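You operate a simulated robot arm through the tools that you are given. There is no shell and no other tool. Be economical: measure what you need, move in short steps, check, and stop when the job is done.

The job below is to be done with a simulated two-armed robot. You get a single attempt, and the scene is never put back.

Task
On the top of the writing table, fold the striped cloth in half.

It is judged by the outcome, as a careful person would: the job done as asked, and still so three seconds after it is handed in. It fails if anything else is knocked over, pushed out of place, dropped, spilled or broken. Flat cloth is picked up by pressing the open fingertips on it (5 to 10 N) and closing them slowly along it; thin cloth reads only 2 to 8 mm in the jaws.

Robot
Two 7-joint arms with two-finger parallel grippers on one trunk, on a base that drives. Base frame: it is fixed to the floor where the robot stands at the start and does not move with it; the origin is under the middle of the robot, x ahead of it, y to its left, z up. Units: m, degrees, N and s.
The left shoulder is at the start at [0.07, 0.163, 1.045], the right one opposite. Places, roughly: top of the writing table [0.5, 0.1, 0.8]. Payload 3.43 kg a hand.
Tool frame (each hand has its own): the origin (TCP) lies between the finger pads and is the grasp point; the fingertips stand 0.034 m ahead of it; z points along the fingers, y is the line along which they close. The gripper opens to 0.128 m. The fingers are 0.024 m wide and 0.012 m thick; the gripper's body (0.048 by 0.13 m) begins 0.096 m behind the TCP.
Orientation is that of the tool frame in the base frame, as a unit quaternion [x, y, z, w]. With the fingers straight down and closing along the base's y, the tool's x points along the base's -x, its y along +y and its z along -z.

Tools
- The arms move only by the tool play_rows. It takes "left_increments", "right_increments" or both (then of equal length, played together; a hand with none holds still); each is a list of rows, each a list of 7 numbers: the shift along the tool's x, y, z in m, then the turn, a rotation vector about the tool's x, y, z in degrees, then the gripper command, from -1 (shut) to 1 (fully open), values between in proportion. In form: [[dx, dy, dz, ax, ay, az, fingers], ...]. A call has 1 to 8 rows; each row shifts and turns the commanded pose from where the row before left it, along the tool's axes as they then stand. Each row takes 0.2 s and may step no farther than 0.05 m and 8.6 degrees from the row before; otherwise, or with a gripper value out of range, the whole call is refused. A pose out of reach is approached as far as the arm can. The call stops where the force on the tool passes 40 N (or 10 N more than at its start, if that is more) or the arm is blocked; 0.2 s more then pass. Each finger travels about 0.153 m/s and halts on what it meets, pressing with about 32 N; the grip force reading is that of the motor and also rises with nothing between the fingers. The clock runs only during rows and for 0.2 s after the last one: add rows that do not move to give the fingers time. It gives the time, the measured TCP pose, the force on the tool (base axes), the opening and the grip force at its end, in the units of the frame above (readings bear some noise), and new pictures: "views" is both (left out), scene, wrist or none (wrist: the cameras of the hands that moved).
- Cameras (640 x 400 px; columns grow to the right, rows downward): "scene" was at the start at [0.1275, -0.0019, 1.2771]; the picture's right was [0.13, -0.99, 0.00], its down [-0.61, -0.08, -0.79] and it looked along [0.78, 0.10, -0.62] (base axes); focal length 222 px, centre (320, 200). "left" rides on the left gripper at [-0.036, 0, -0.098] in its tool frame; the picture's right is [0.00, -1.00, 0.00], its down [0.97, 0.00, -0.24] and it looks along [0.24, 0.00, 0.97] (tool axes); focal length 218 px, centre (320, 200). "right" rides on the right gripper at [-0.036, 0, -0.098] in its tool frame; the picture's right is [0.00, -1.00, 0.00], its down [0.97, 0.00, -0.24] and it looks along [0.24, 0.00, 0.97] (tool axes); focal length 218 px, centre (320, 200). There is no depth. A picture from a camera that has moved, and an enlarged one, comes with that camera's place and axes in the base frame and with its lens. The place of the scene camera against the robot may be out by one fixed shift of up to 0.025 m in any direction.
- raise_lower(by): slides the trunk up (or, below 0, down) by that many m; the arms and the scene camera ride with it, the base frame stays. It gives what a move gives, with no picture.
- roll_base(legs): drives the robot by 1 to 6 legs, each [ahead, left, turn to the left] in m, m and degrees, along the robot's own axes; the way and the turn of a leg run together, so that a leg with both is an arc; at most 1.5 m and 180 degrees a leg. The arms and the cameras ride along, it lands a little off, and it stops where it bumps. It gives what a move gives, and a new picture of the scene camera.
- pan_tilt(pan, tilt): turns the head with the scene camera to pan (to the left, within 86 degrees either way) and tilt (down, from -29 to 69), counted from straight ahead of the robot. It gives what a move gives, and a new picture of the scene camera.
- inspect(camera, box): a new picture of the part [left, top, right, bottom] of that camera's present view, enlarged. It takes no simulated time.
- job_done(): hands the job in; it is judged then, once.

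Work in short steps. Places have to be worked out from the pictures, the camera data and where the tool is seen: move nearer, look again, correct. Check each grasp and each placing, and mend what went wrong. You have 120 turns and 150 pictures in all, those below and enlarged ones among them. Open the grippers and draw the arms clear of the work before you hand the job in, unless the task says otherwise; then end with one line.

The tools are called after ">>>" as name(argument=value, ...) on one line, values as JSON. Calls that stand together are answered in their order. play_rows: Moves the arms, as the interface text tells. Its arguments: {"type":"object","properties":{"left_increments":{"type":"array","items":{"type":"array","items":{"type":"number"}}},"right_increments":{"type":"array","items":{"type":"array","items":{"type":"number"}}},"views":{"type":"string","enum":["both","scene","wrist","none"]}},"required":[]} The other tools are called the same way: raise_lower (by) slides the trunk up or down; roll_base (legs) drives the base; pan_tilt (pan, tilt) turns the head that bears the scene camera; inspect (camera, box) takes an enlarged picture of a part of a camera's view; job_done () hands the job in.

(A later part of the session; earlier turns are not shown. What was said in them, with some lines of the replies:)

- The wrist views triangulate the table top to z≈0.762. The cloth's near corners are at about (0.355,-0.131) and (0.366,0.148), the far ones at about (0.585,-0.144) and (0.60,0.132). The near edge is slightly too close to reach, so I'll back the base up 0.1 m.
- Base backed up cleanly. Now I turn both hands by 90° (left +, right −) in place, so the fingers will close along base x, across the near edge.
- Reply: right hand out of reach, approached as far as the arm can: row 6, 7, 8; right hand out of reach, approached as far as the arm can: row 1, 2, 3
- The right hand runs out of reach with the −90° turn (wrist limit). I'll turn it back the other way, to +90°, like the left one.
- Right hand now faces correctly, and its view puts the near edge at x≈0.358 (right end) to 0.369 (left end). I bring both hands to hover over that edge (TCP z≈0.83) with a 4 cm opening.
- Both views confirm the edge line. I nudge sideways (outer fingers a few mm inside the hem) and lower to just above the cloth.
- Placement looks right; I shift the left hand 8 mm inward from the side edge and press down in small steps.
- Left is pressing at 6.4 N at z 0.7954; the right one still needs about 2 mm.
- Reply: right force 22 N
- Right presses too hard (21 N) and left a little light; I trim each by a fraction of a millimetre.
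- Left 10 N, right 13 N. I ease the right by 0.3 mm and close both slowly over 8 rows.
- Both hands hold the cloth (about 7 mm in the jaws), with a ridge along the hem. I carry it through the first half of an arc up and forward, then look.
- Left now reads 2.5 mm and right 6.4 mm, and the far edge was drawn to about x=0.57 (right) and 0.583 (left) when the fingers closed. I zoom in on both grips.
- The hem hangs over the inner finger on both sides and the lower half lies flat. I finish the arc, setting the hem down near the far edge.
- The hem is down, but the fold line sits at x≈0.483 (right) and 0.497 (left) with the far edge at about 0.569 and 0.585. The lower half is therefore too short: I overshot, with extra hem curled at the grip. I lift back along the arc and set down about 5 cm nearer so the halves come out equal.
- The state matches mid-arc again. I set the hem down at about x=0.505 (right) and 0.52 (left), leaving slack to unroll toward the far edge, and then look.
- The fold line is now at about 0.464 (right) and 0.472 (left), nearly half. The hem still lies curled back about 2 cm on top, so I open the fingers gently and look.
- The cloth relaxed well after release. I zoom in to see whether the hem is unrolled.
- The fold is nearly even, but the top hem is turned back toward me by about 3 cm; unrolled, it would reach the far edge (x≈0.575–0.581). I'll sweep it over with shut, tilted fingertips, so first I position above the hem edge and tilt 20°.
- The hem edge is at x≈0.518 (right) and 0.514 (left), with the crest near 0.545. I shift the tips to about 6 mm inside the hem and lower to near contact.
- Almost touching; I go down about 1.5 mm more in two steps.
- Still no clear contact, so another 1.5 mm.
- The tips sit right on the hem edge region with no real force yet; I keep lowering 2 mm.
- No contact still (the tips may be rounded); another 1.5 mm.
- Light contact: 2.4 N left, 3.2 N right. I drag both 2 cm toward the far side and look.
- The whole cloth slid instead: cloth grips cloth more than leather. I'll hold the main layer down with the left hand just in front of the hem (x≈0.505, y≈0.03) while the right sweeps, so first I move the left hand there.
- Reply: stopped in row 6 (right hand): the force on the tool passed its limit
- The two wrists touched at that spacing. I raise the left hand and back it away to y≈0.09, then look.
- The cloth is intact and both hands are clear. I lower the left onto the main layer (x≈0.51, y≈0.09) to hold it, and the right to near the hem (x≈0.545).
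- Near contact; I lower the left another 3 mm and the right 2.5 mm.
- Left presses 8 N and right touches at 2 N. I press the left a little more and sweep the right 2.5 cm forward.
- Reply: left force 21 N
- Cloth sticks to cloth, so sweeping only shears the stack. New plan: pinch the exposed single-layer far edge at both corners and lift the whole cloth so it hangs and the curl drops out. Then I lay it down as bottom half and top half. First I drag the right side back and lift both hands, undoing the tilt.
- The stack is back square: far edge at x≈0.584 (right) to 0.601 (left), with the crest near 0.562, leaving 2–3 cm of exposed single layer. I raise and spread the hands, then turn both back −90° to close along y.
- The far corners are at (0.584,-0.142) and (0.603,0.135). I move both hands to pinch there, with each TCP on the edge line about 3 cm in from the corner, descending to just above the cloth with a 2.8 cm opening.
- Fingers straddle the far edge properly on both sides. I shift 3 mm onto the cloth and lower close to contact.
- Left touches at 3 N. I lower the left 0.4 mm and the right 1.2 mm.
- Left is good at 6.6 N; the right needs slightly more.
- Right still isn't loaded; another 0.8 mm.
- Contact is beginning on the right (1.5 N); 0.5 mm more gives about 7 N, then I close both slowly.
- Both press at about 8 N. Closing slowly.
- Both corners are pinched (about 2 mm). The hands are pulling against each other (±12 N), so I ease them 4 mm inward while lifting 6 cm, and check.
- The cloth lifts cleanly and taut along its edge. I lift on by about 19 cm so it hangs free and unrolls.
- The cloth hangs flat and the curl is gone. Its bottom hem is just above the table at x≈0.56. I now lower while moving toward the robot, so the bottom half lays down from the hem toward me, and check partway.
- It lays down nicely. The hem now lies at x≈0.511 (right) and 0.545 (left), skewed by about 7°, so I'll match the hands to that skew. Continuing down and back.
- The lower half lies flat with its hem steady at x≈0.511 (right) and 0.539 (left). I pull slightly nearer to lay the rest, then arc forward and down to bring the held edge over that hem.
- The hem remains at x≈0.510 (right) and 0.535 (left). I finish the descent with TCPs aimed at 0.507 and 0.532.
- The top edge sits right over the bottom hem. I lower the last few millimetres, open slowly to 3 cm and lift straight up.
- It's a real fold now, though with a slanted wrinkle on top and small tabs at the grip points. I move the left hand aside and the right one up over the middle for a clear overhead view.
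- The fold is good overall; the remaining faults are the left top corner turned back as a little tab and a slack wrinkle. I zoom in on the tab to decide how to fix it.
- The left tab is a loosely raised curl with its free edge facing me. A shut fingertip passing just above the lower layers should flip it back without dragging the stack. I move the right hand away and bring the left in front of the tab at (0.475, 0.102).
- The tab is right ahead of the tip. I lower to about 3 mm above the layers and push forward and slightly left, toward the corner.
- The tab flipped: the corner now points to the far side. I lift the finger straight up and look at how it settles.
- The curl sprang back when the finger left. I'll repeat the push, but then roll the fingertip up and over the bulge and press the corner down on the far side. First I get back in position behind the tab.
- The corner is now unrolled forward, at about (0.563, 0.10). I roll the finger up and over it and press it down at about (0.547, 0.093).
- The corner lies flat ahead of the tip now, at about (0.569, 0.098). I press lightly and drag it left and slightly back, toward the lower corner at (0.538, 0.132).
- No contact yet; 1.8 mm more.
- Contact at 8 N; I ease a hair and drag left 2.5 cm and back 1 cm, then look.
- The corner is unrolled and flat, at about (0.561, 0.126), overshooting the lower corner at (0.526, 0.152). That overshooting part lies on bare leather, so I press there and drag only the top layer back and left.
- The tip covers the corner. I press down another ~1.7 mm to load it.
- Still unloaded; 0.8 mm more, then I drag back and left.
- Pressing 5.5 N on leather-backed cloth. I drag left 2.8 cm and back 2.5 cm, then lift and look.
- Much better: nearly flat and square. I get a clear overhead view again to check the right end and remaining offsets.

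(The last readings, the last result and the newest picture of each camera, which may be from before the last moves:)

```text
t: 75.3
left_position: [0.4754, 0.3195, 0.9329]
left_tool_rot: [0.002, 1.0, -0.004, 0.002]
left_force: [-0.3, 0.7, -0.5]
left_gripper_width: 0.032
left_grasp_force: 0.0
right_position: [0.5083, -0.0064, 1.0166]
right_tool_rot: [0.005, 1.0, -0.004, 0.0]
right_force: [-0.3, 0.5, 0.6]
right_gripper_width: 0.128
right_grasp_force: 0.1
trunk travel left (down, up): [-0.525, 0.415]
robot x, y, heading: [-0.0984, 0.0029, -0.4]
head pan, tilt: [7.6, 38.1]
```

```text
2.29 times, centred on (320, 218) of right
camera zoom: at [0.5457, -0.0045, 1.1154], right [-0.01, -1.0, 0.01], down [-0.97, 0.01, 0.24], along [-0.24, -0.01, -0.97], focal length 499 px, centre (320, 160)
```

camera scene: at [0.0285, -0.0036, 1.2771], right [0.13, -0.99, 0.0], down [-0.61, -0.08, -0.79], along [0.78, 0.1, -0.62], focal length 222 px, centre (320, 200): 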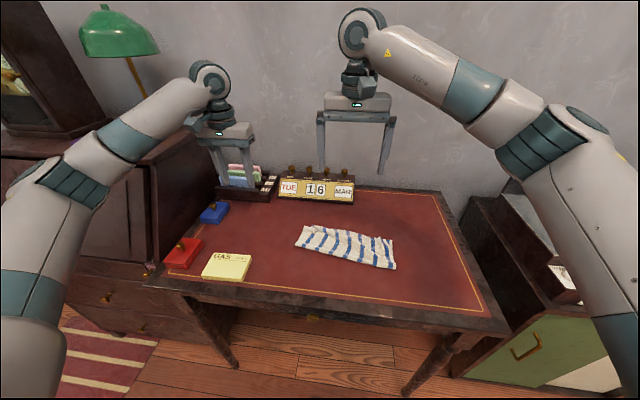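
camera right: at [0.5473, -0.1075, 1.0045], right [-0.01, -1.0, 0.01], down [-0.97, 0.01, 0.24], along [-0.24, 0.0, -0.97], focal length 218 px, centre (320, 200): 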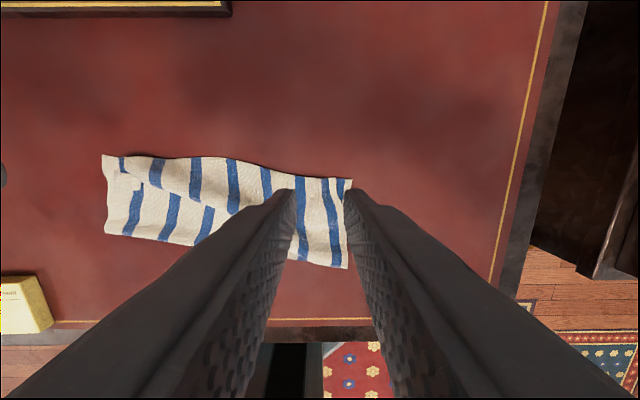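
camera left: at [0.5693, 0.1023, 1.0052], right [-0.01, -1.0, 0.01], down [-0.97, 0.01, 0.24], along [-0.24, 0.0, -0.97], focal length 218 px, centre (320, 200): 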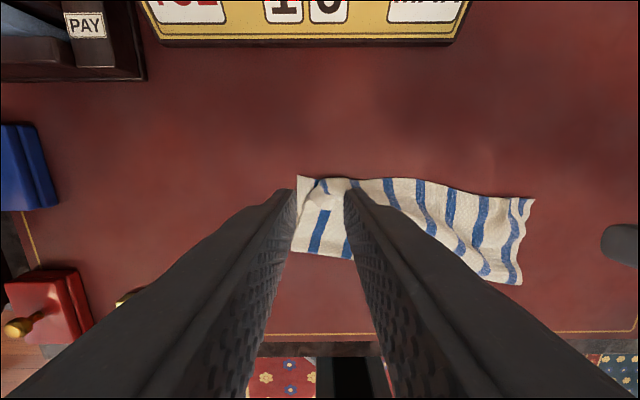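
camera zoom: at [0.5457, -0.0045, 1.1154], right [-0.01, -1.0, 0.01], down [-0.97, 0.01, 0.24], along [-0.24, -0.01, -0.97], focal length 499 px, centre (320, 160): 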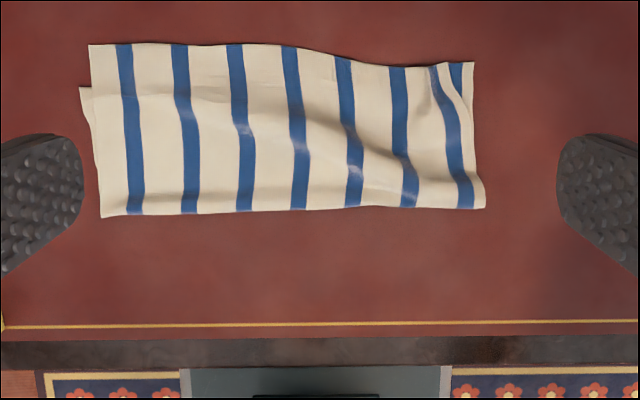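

Only one notable offset remains: the left end of the top layer overshoots the lower hem by about 2.8 cm, with its corner at (0.542, 0.150) against (0.513, 0.160). I'll press on that overhanging corner and drag it back about 2 cm; right hand away first.

>>> play_rows(left_increments=[[-0.011, -0.036, 0, 0, 0, 0, -1], [-0.011, -0.036, 0, 0, 0, 0, -1], [-0.011, -0.036, 0, 0, 0, 0, -1], [-0.011, -0.036, 0, 0, 0, 0, -1], [-0.011, -0.036, 0.02, 0, 0, 0, -1], [0, 0, 0.045, 0, 0, 0, -1], [0, 0, 0.045, 0, 0, 0, -1], [0, 0, 0.025, 0, 0, 0, -1]], right_increments=[[0, -0.048, 0, 0, 0, 0, 0], [0, -0.048, 0, 0, 0, 0, 0], [0, -0.048, 0, 0, 0, 0, 0], [0, -0.048, 0, 0, 0, 0, 0], [0, 0, 0, 0, 0, 0, 0], [0, 0, 0, 0, 0, 0, 0], [0, 0, 0, 0, 0, 0, 0], [0, 0, 0, 0, 0, 0, 0]], views="none")

>>> inspect(camera="left", box=[200, 100, 440, 250])

```text
t: 77.1
left_position: [0.5295, 0.1412, 0.7985]
left_tool_rot: [0.004, 1.0, -0.003, 0.003]
left_force: [0.1, 0.6, -0.5]
left_gripper_width: 0.0001
left_grasp_force: 31.6
right_position: [0.5089, -0.2019, 1.0186]
right_tool_rot: [0.004, 1.0, -0.004, -0.001]
right_force: [0.2, 0.9, 0.2]
right_gripper_width: 0.0637
right_grasp_force: 0.1
trunk travel left (down, up): [-0.525, 0.415]
robot x, y, heading: [-0.1032, 0.0014, -0.1]
head pan, tilt: [7.6, 38.1]
```

```text
2.67 times, centred on (320, 175) of left
camera zoom: at [0.5657, 0.1408, 0.8962], right [-0.01, -1.0, 0.01], down [-0.97, 0.01, 0.23], along [-0.23, 0.0, -0.97], focal length 582 px, centre (320, 267)
```

zoom: 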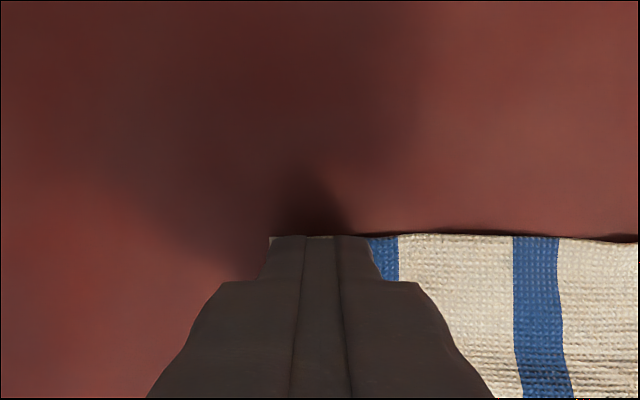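

The tip is exactly on the corner. I lower 2 mm to load it.

>>> play_rows(left_increments=[[0, 0, 0.0015, 0, 0, 0, -1], [0, 0, 0.0006, 0, 0, 0, -1], [0, 0, 0, 0, 0, 0, -1]], views="none")

```text
t: 77.9
left_position: [0.5306, 0.1404, 0.7979]
left_tool_rot: [0.003, 1.0, -0.003, 0.002]
left_force: [0.4, -0.9, -0.6]
left_gripper_width: 0.0003
left_grasp_force: 31.8
right_position: [0.5081, -0.202, 1.0183]
right_tool_rot: [0.003, 1.0, -0.003, -0.001]
right_force: [-1.1, 0.6, -0.2]
right_gripper_width: 0.0642
right_grasp_force: 0.1
trunk travel left (down, up): [-0.525, 0.415]
robot x, y, heading: [-0.1004, -0.0017, -0.2]
head pan, tilt: [7.6, 38.1]
```

Another 1.2 mm.

>>> play_rows(left_increments=[[0, 0, 0.0007, 0, 0, 0, -1], [0, 0, 0.0006, 0, 0, 0, -1], [0, 0, 0, 0, 0, 0, -1]], views="none")

```text
t: 78.7
left_position: [0.5313, 0.1383, 0.7962]
left_tool_rot: [0.003, 1.0, -0.002, 0.003]
left_force: [-0.2, -0.2, 0.0]
left_gripper_width: 0.0003
left_grasp_force: 31.9
right_position: [0.5083, -0.2003, 1.018]
right_tool_rot: [0.003, 1.0, -0.004, -0.001]
right_force: [-0.1, 0.0, 0.9]
right_gripper_width: 0.0639
right_grasp_force: 0.1
trunk travel left (down, up): [-0.525, 0.415]
robot x, y, heading: [-0.0965, -0.0004, -0.2]
head pan, tilt: [7.6, 38.1]
```

And 0.6 mm more.

>>> play_rows(left_increments=[[0, 0, 0.0006, 0, 0, 0, -1], [0, 0, 0, 0, 0, 0, -1]], views="none")

```text
t: 79.3
left_position: [0.5307, 0.1394, 0.7949]
left_tool_rot: [0.003, 1.0, -0.003, 0.004]
left_force: [-1.4, -0.4, 2.8]
left_gripper_width: 0.0001
left_grasp_force: 31.8
right_position: [0.5089, -0.2023, 1.0189]
right_tool_rot: [0.003, 1.0, -0.004, -0.001]
right_force: [-0.4, 0.0, 0.3]
right_gripper_width: 0.0641
right_grasp_force: 0.2
trunk travel left (down, up): [-0.525, 0.415]
robot x, y, heading: [-0.099, 0.0032, -0.6]
head pan, tilt: [7.6, 38.1]
```

Light contact of 2.8 N is enough; I drag back 2.4 cm and slightly left, then lift and look.

>>> play_rows(left_increments=[[0.004, 0.001, 0.0002, 0, 0, 0, -1], [0.005, 0.001, 0, 0, 0, 0, -1], [0.005, 0.001, 0, 0, 0, 0, -1], [0.005, 0.001, 0, 0, 0, 0, -1], [0.005, 0.001, 0, 0, 0, 0, -1], [0, 0, -0.03, 0, 0, 0, -1], [0.02, 0, -0.04, 0, 0, 0, -1], [0.03, 0, -0.03, 0, 0, 0, -1]], views="none")

>>> inspect(camera="left", box=[160, 50, 480, 250])

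>>> inspect(camera="scene", box=[270, 170, 430, 270])

```text
t: 81.1
left_position: [0.4562, 0.144, 0.8954]
left_tool_rot: [0.003, 1.0, -0.003, 0.003]
left_force: [0.1, 0.2, 0.3]
left_gripper_width: 0.0
left_grasp_force: 31.8
right_position: [0.5069, -0.2015, 1.0196]
right_tool_rot: [0.004, 1.0, -0.004, 0.001]
right_force: [-0.6, -0.1, -0.4]
right_gripper_width: 0.0637
right_grasp_force: 0.1
trunk travel left (down, up): [-0.525, 0.415]
robot x, y, heading: [-0.1007, -0.0007, -0.1]
head pan, tilt: [7.6, 38.1]
```

```text
2.00 times, centred on (320, 150) of left
camera zoom: at [0.4912, 0.1444, 0.9923], right [-0.01, -1.0, 0.0], down [-0.97, 0.01, 0.23], along [-0.23, 0.0, -0.97], focal length 436 px, centre (320, 300)
```

zoom: 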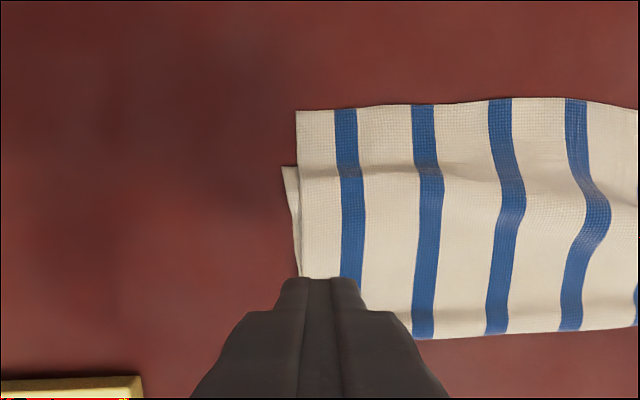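

```text
4.00 times, centred on (350, 220) of scene
camera zoom: at [0.0273, -0.0022, 1.2771], right [0.13, -0.99, 0.0], down [-0.61, -0.08, -0.79], along [0.78, 0.1, -0.62], focal length 890 px, centre (200, 120)
```

zoom: 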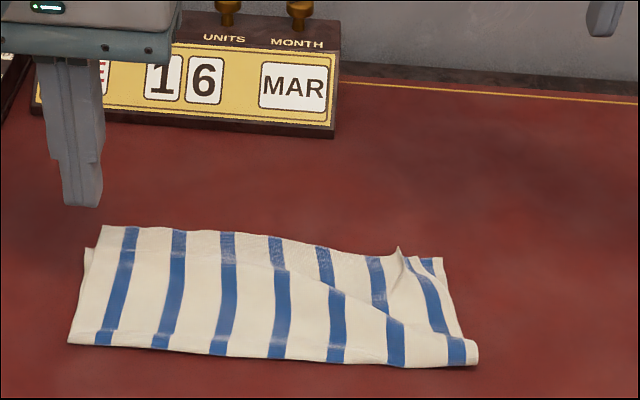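

The whole stack moved together, so the left offset stays just under 3 cm, with the layers lying flat. I check the right end closely from the right wrist before deciding whether anything else is worth doing.

>>> play_rows(left_increments=[[0, 0.045, -0.02, 0, 0, 0, -0.5], [0, 0.045, -0.02, 0, 0, 0, -0.5], [0, 0.045, 0, 0, 0, 0, -0.5], [0, 0.045, 0, 0, 0, 0, -0.5], [0, 0, 0, 0, 0, 0, -0.5]], right_increments=[[0, 0.045, 0, 0, 0, 0, 1], [0, 0.045, 0, 0, 0, 0, 1], [0, 0.045, 0, 0, 0, 0, 1], [0, 0.03, 0, 0, 0, 0, 1], [0, 0, 0, 0, 0, 0, 1]], views="none")

>>> inspect(camera="right", box=[180, 130, 460, 305])

>>> inspect(camera="right", box=[330, 155, 410, 235])

```text
t: 82.3
left_position: [0.4575, 0.3253, 0.9342]
left_tool_rot: [0.004, 1.0, -0.002, 0.003]
left_force: [0.8, -0.3, 0.4]
left_gripper_width: 0.0317
left_grasp_force: 0.1
right_position: [0.512, -0.0391, 1.0197]
right_tool_rot: [0.003, 1.0, -0.003, -0.001]
right_force: [0.0, -0.8, -0.2]
right_gripper_width: 0.1282
right_grasp_force: 0.1
trunk travel left (down, up): [-0.525, 0.415]
robot x, y, heading: [-0.0996, 0.0031, -0.3]
head pan, tilt: [7.6, 38.1]
```

```text
2.29 times, centred on (320, 218) of right
camera zoom: at [0.5478, -0.039, 1.1178], right [-0.01, -1.0, 0.01], down [-0.97, 0.01, 0.24], along [-0.24, 0.0, -0.97], focal length 499 px, centre (320, 160)
```

zoom: 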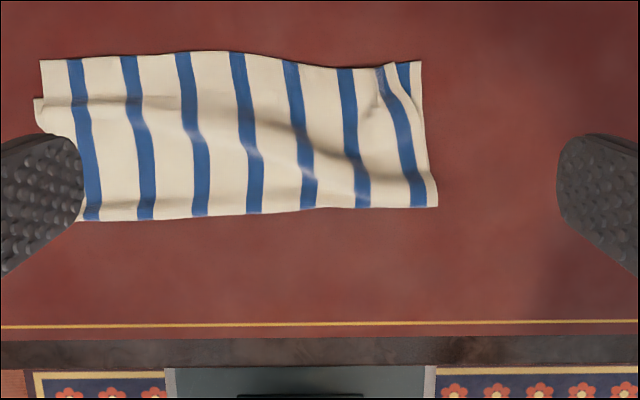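

```text
5.00 times, centred on (370, 195) of right
camera zoom: at [0.5478, -0.039, 1.1178], right [-0.01, -1.0, 0.01], down [-0.97, 0.01, 0.24], along [-0.24, 0.0, -0.97], focal length 1091 px, centre (70, 225)
```

zoom: 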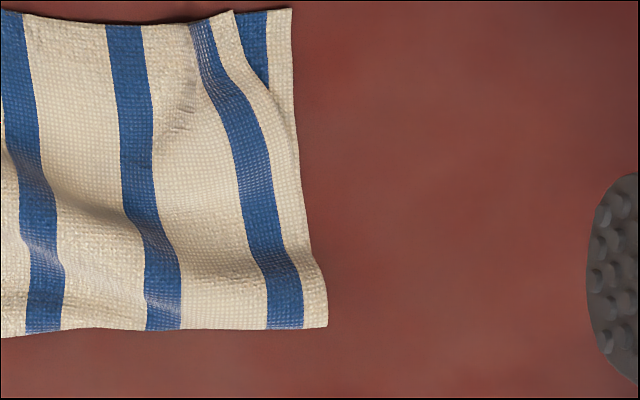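

The right corners agree within about 2 cm and the left within about 3 cm. The cloth lies folded in half and flat, with nothing else disturbed. I draw both hands clear with the grippers open and take a final look.

>>> play_rows(left_increments=[[0, 0.02, -0.03, 0, 0, 0, 1], [0, 0, -0.03, 0, 0, 0, 1], [0, 0, 0, 0, 0, 0, 1], [0, 0, 0, 0, 0, 0, 1], [0, 0, 0, 0, 0, 0, 1]], right_increments=[[0, -0.048, 0, 0, 0, 0, 1], [0, -0.048, 0, 0, 0, 0, 1], [0, -0.048, 0, 0, 0, 0, 1], [0, -0.048, 0, 0, 0, 0, 1], [0, 0, 0, 0, 0, 0, 1]], views="scene")

```text
t: 83.5
left_position: [0.4582, 0.3488, 0.992]
left_tool_rot: [0.002, 1.0, -0.004, 0.003]
left_force: [0.8, 0.4, 0.5]
left_gripper_width: 0.1281
left_grasp_force: 0.0
right_position: [0.5075, -0.2252, 1.0203]
right_tool_rot: [0.003, 1.0, -0.004, -0.001]
right_force: [-0.3, 0.4, -0.1]
right_gripper_width: 0.1281
right_grasp_force: 0.1
trunk travel left (down, up): [-0.525, 0.415]
robot x, y, heading: [-0.1009, 0.0015, -0.1]
head pan, tilt: [7.6, 38.1]
camera scene: at [0.0286, -0.0007, 1.277], right [0.13, -0.99, 0.0], down [-0.61, -0.08, -0.79], along [0.78, 0.1, -0.62], focal length 222 px, centre (320, 200)
```

scene: 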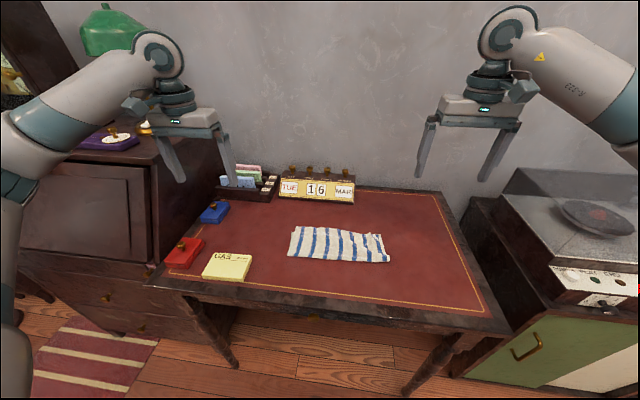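

The hands are clear, the grippers are open, and everything else is in place. Handing in.

>>> job_done()

```text
The job is handed in.
```

The striped cloth lies folded in half on the writing table: the right corners match to about 2 cm and the left to about 3 cm, a slight slanted wrinkle is left on top, and nothing else was moved.
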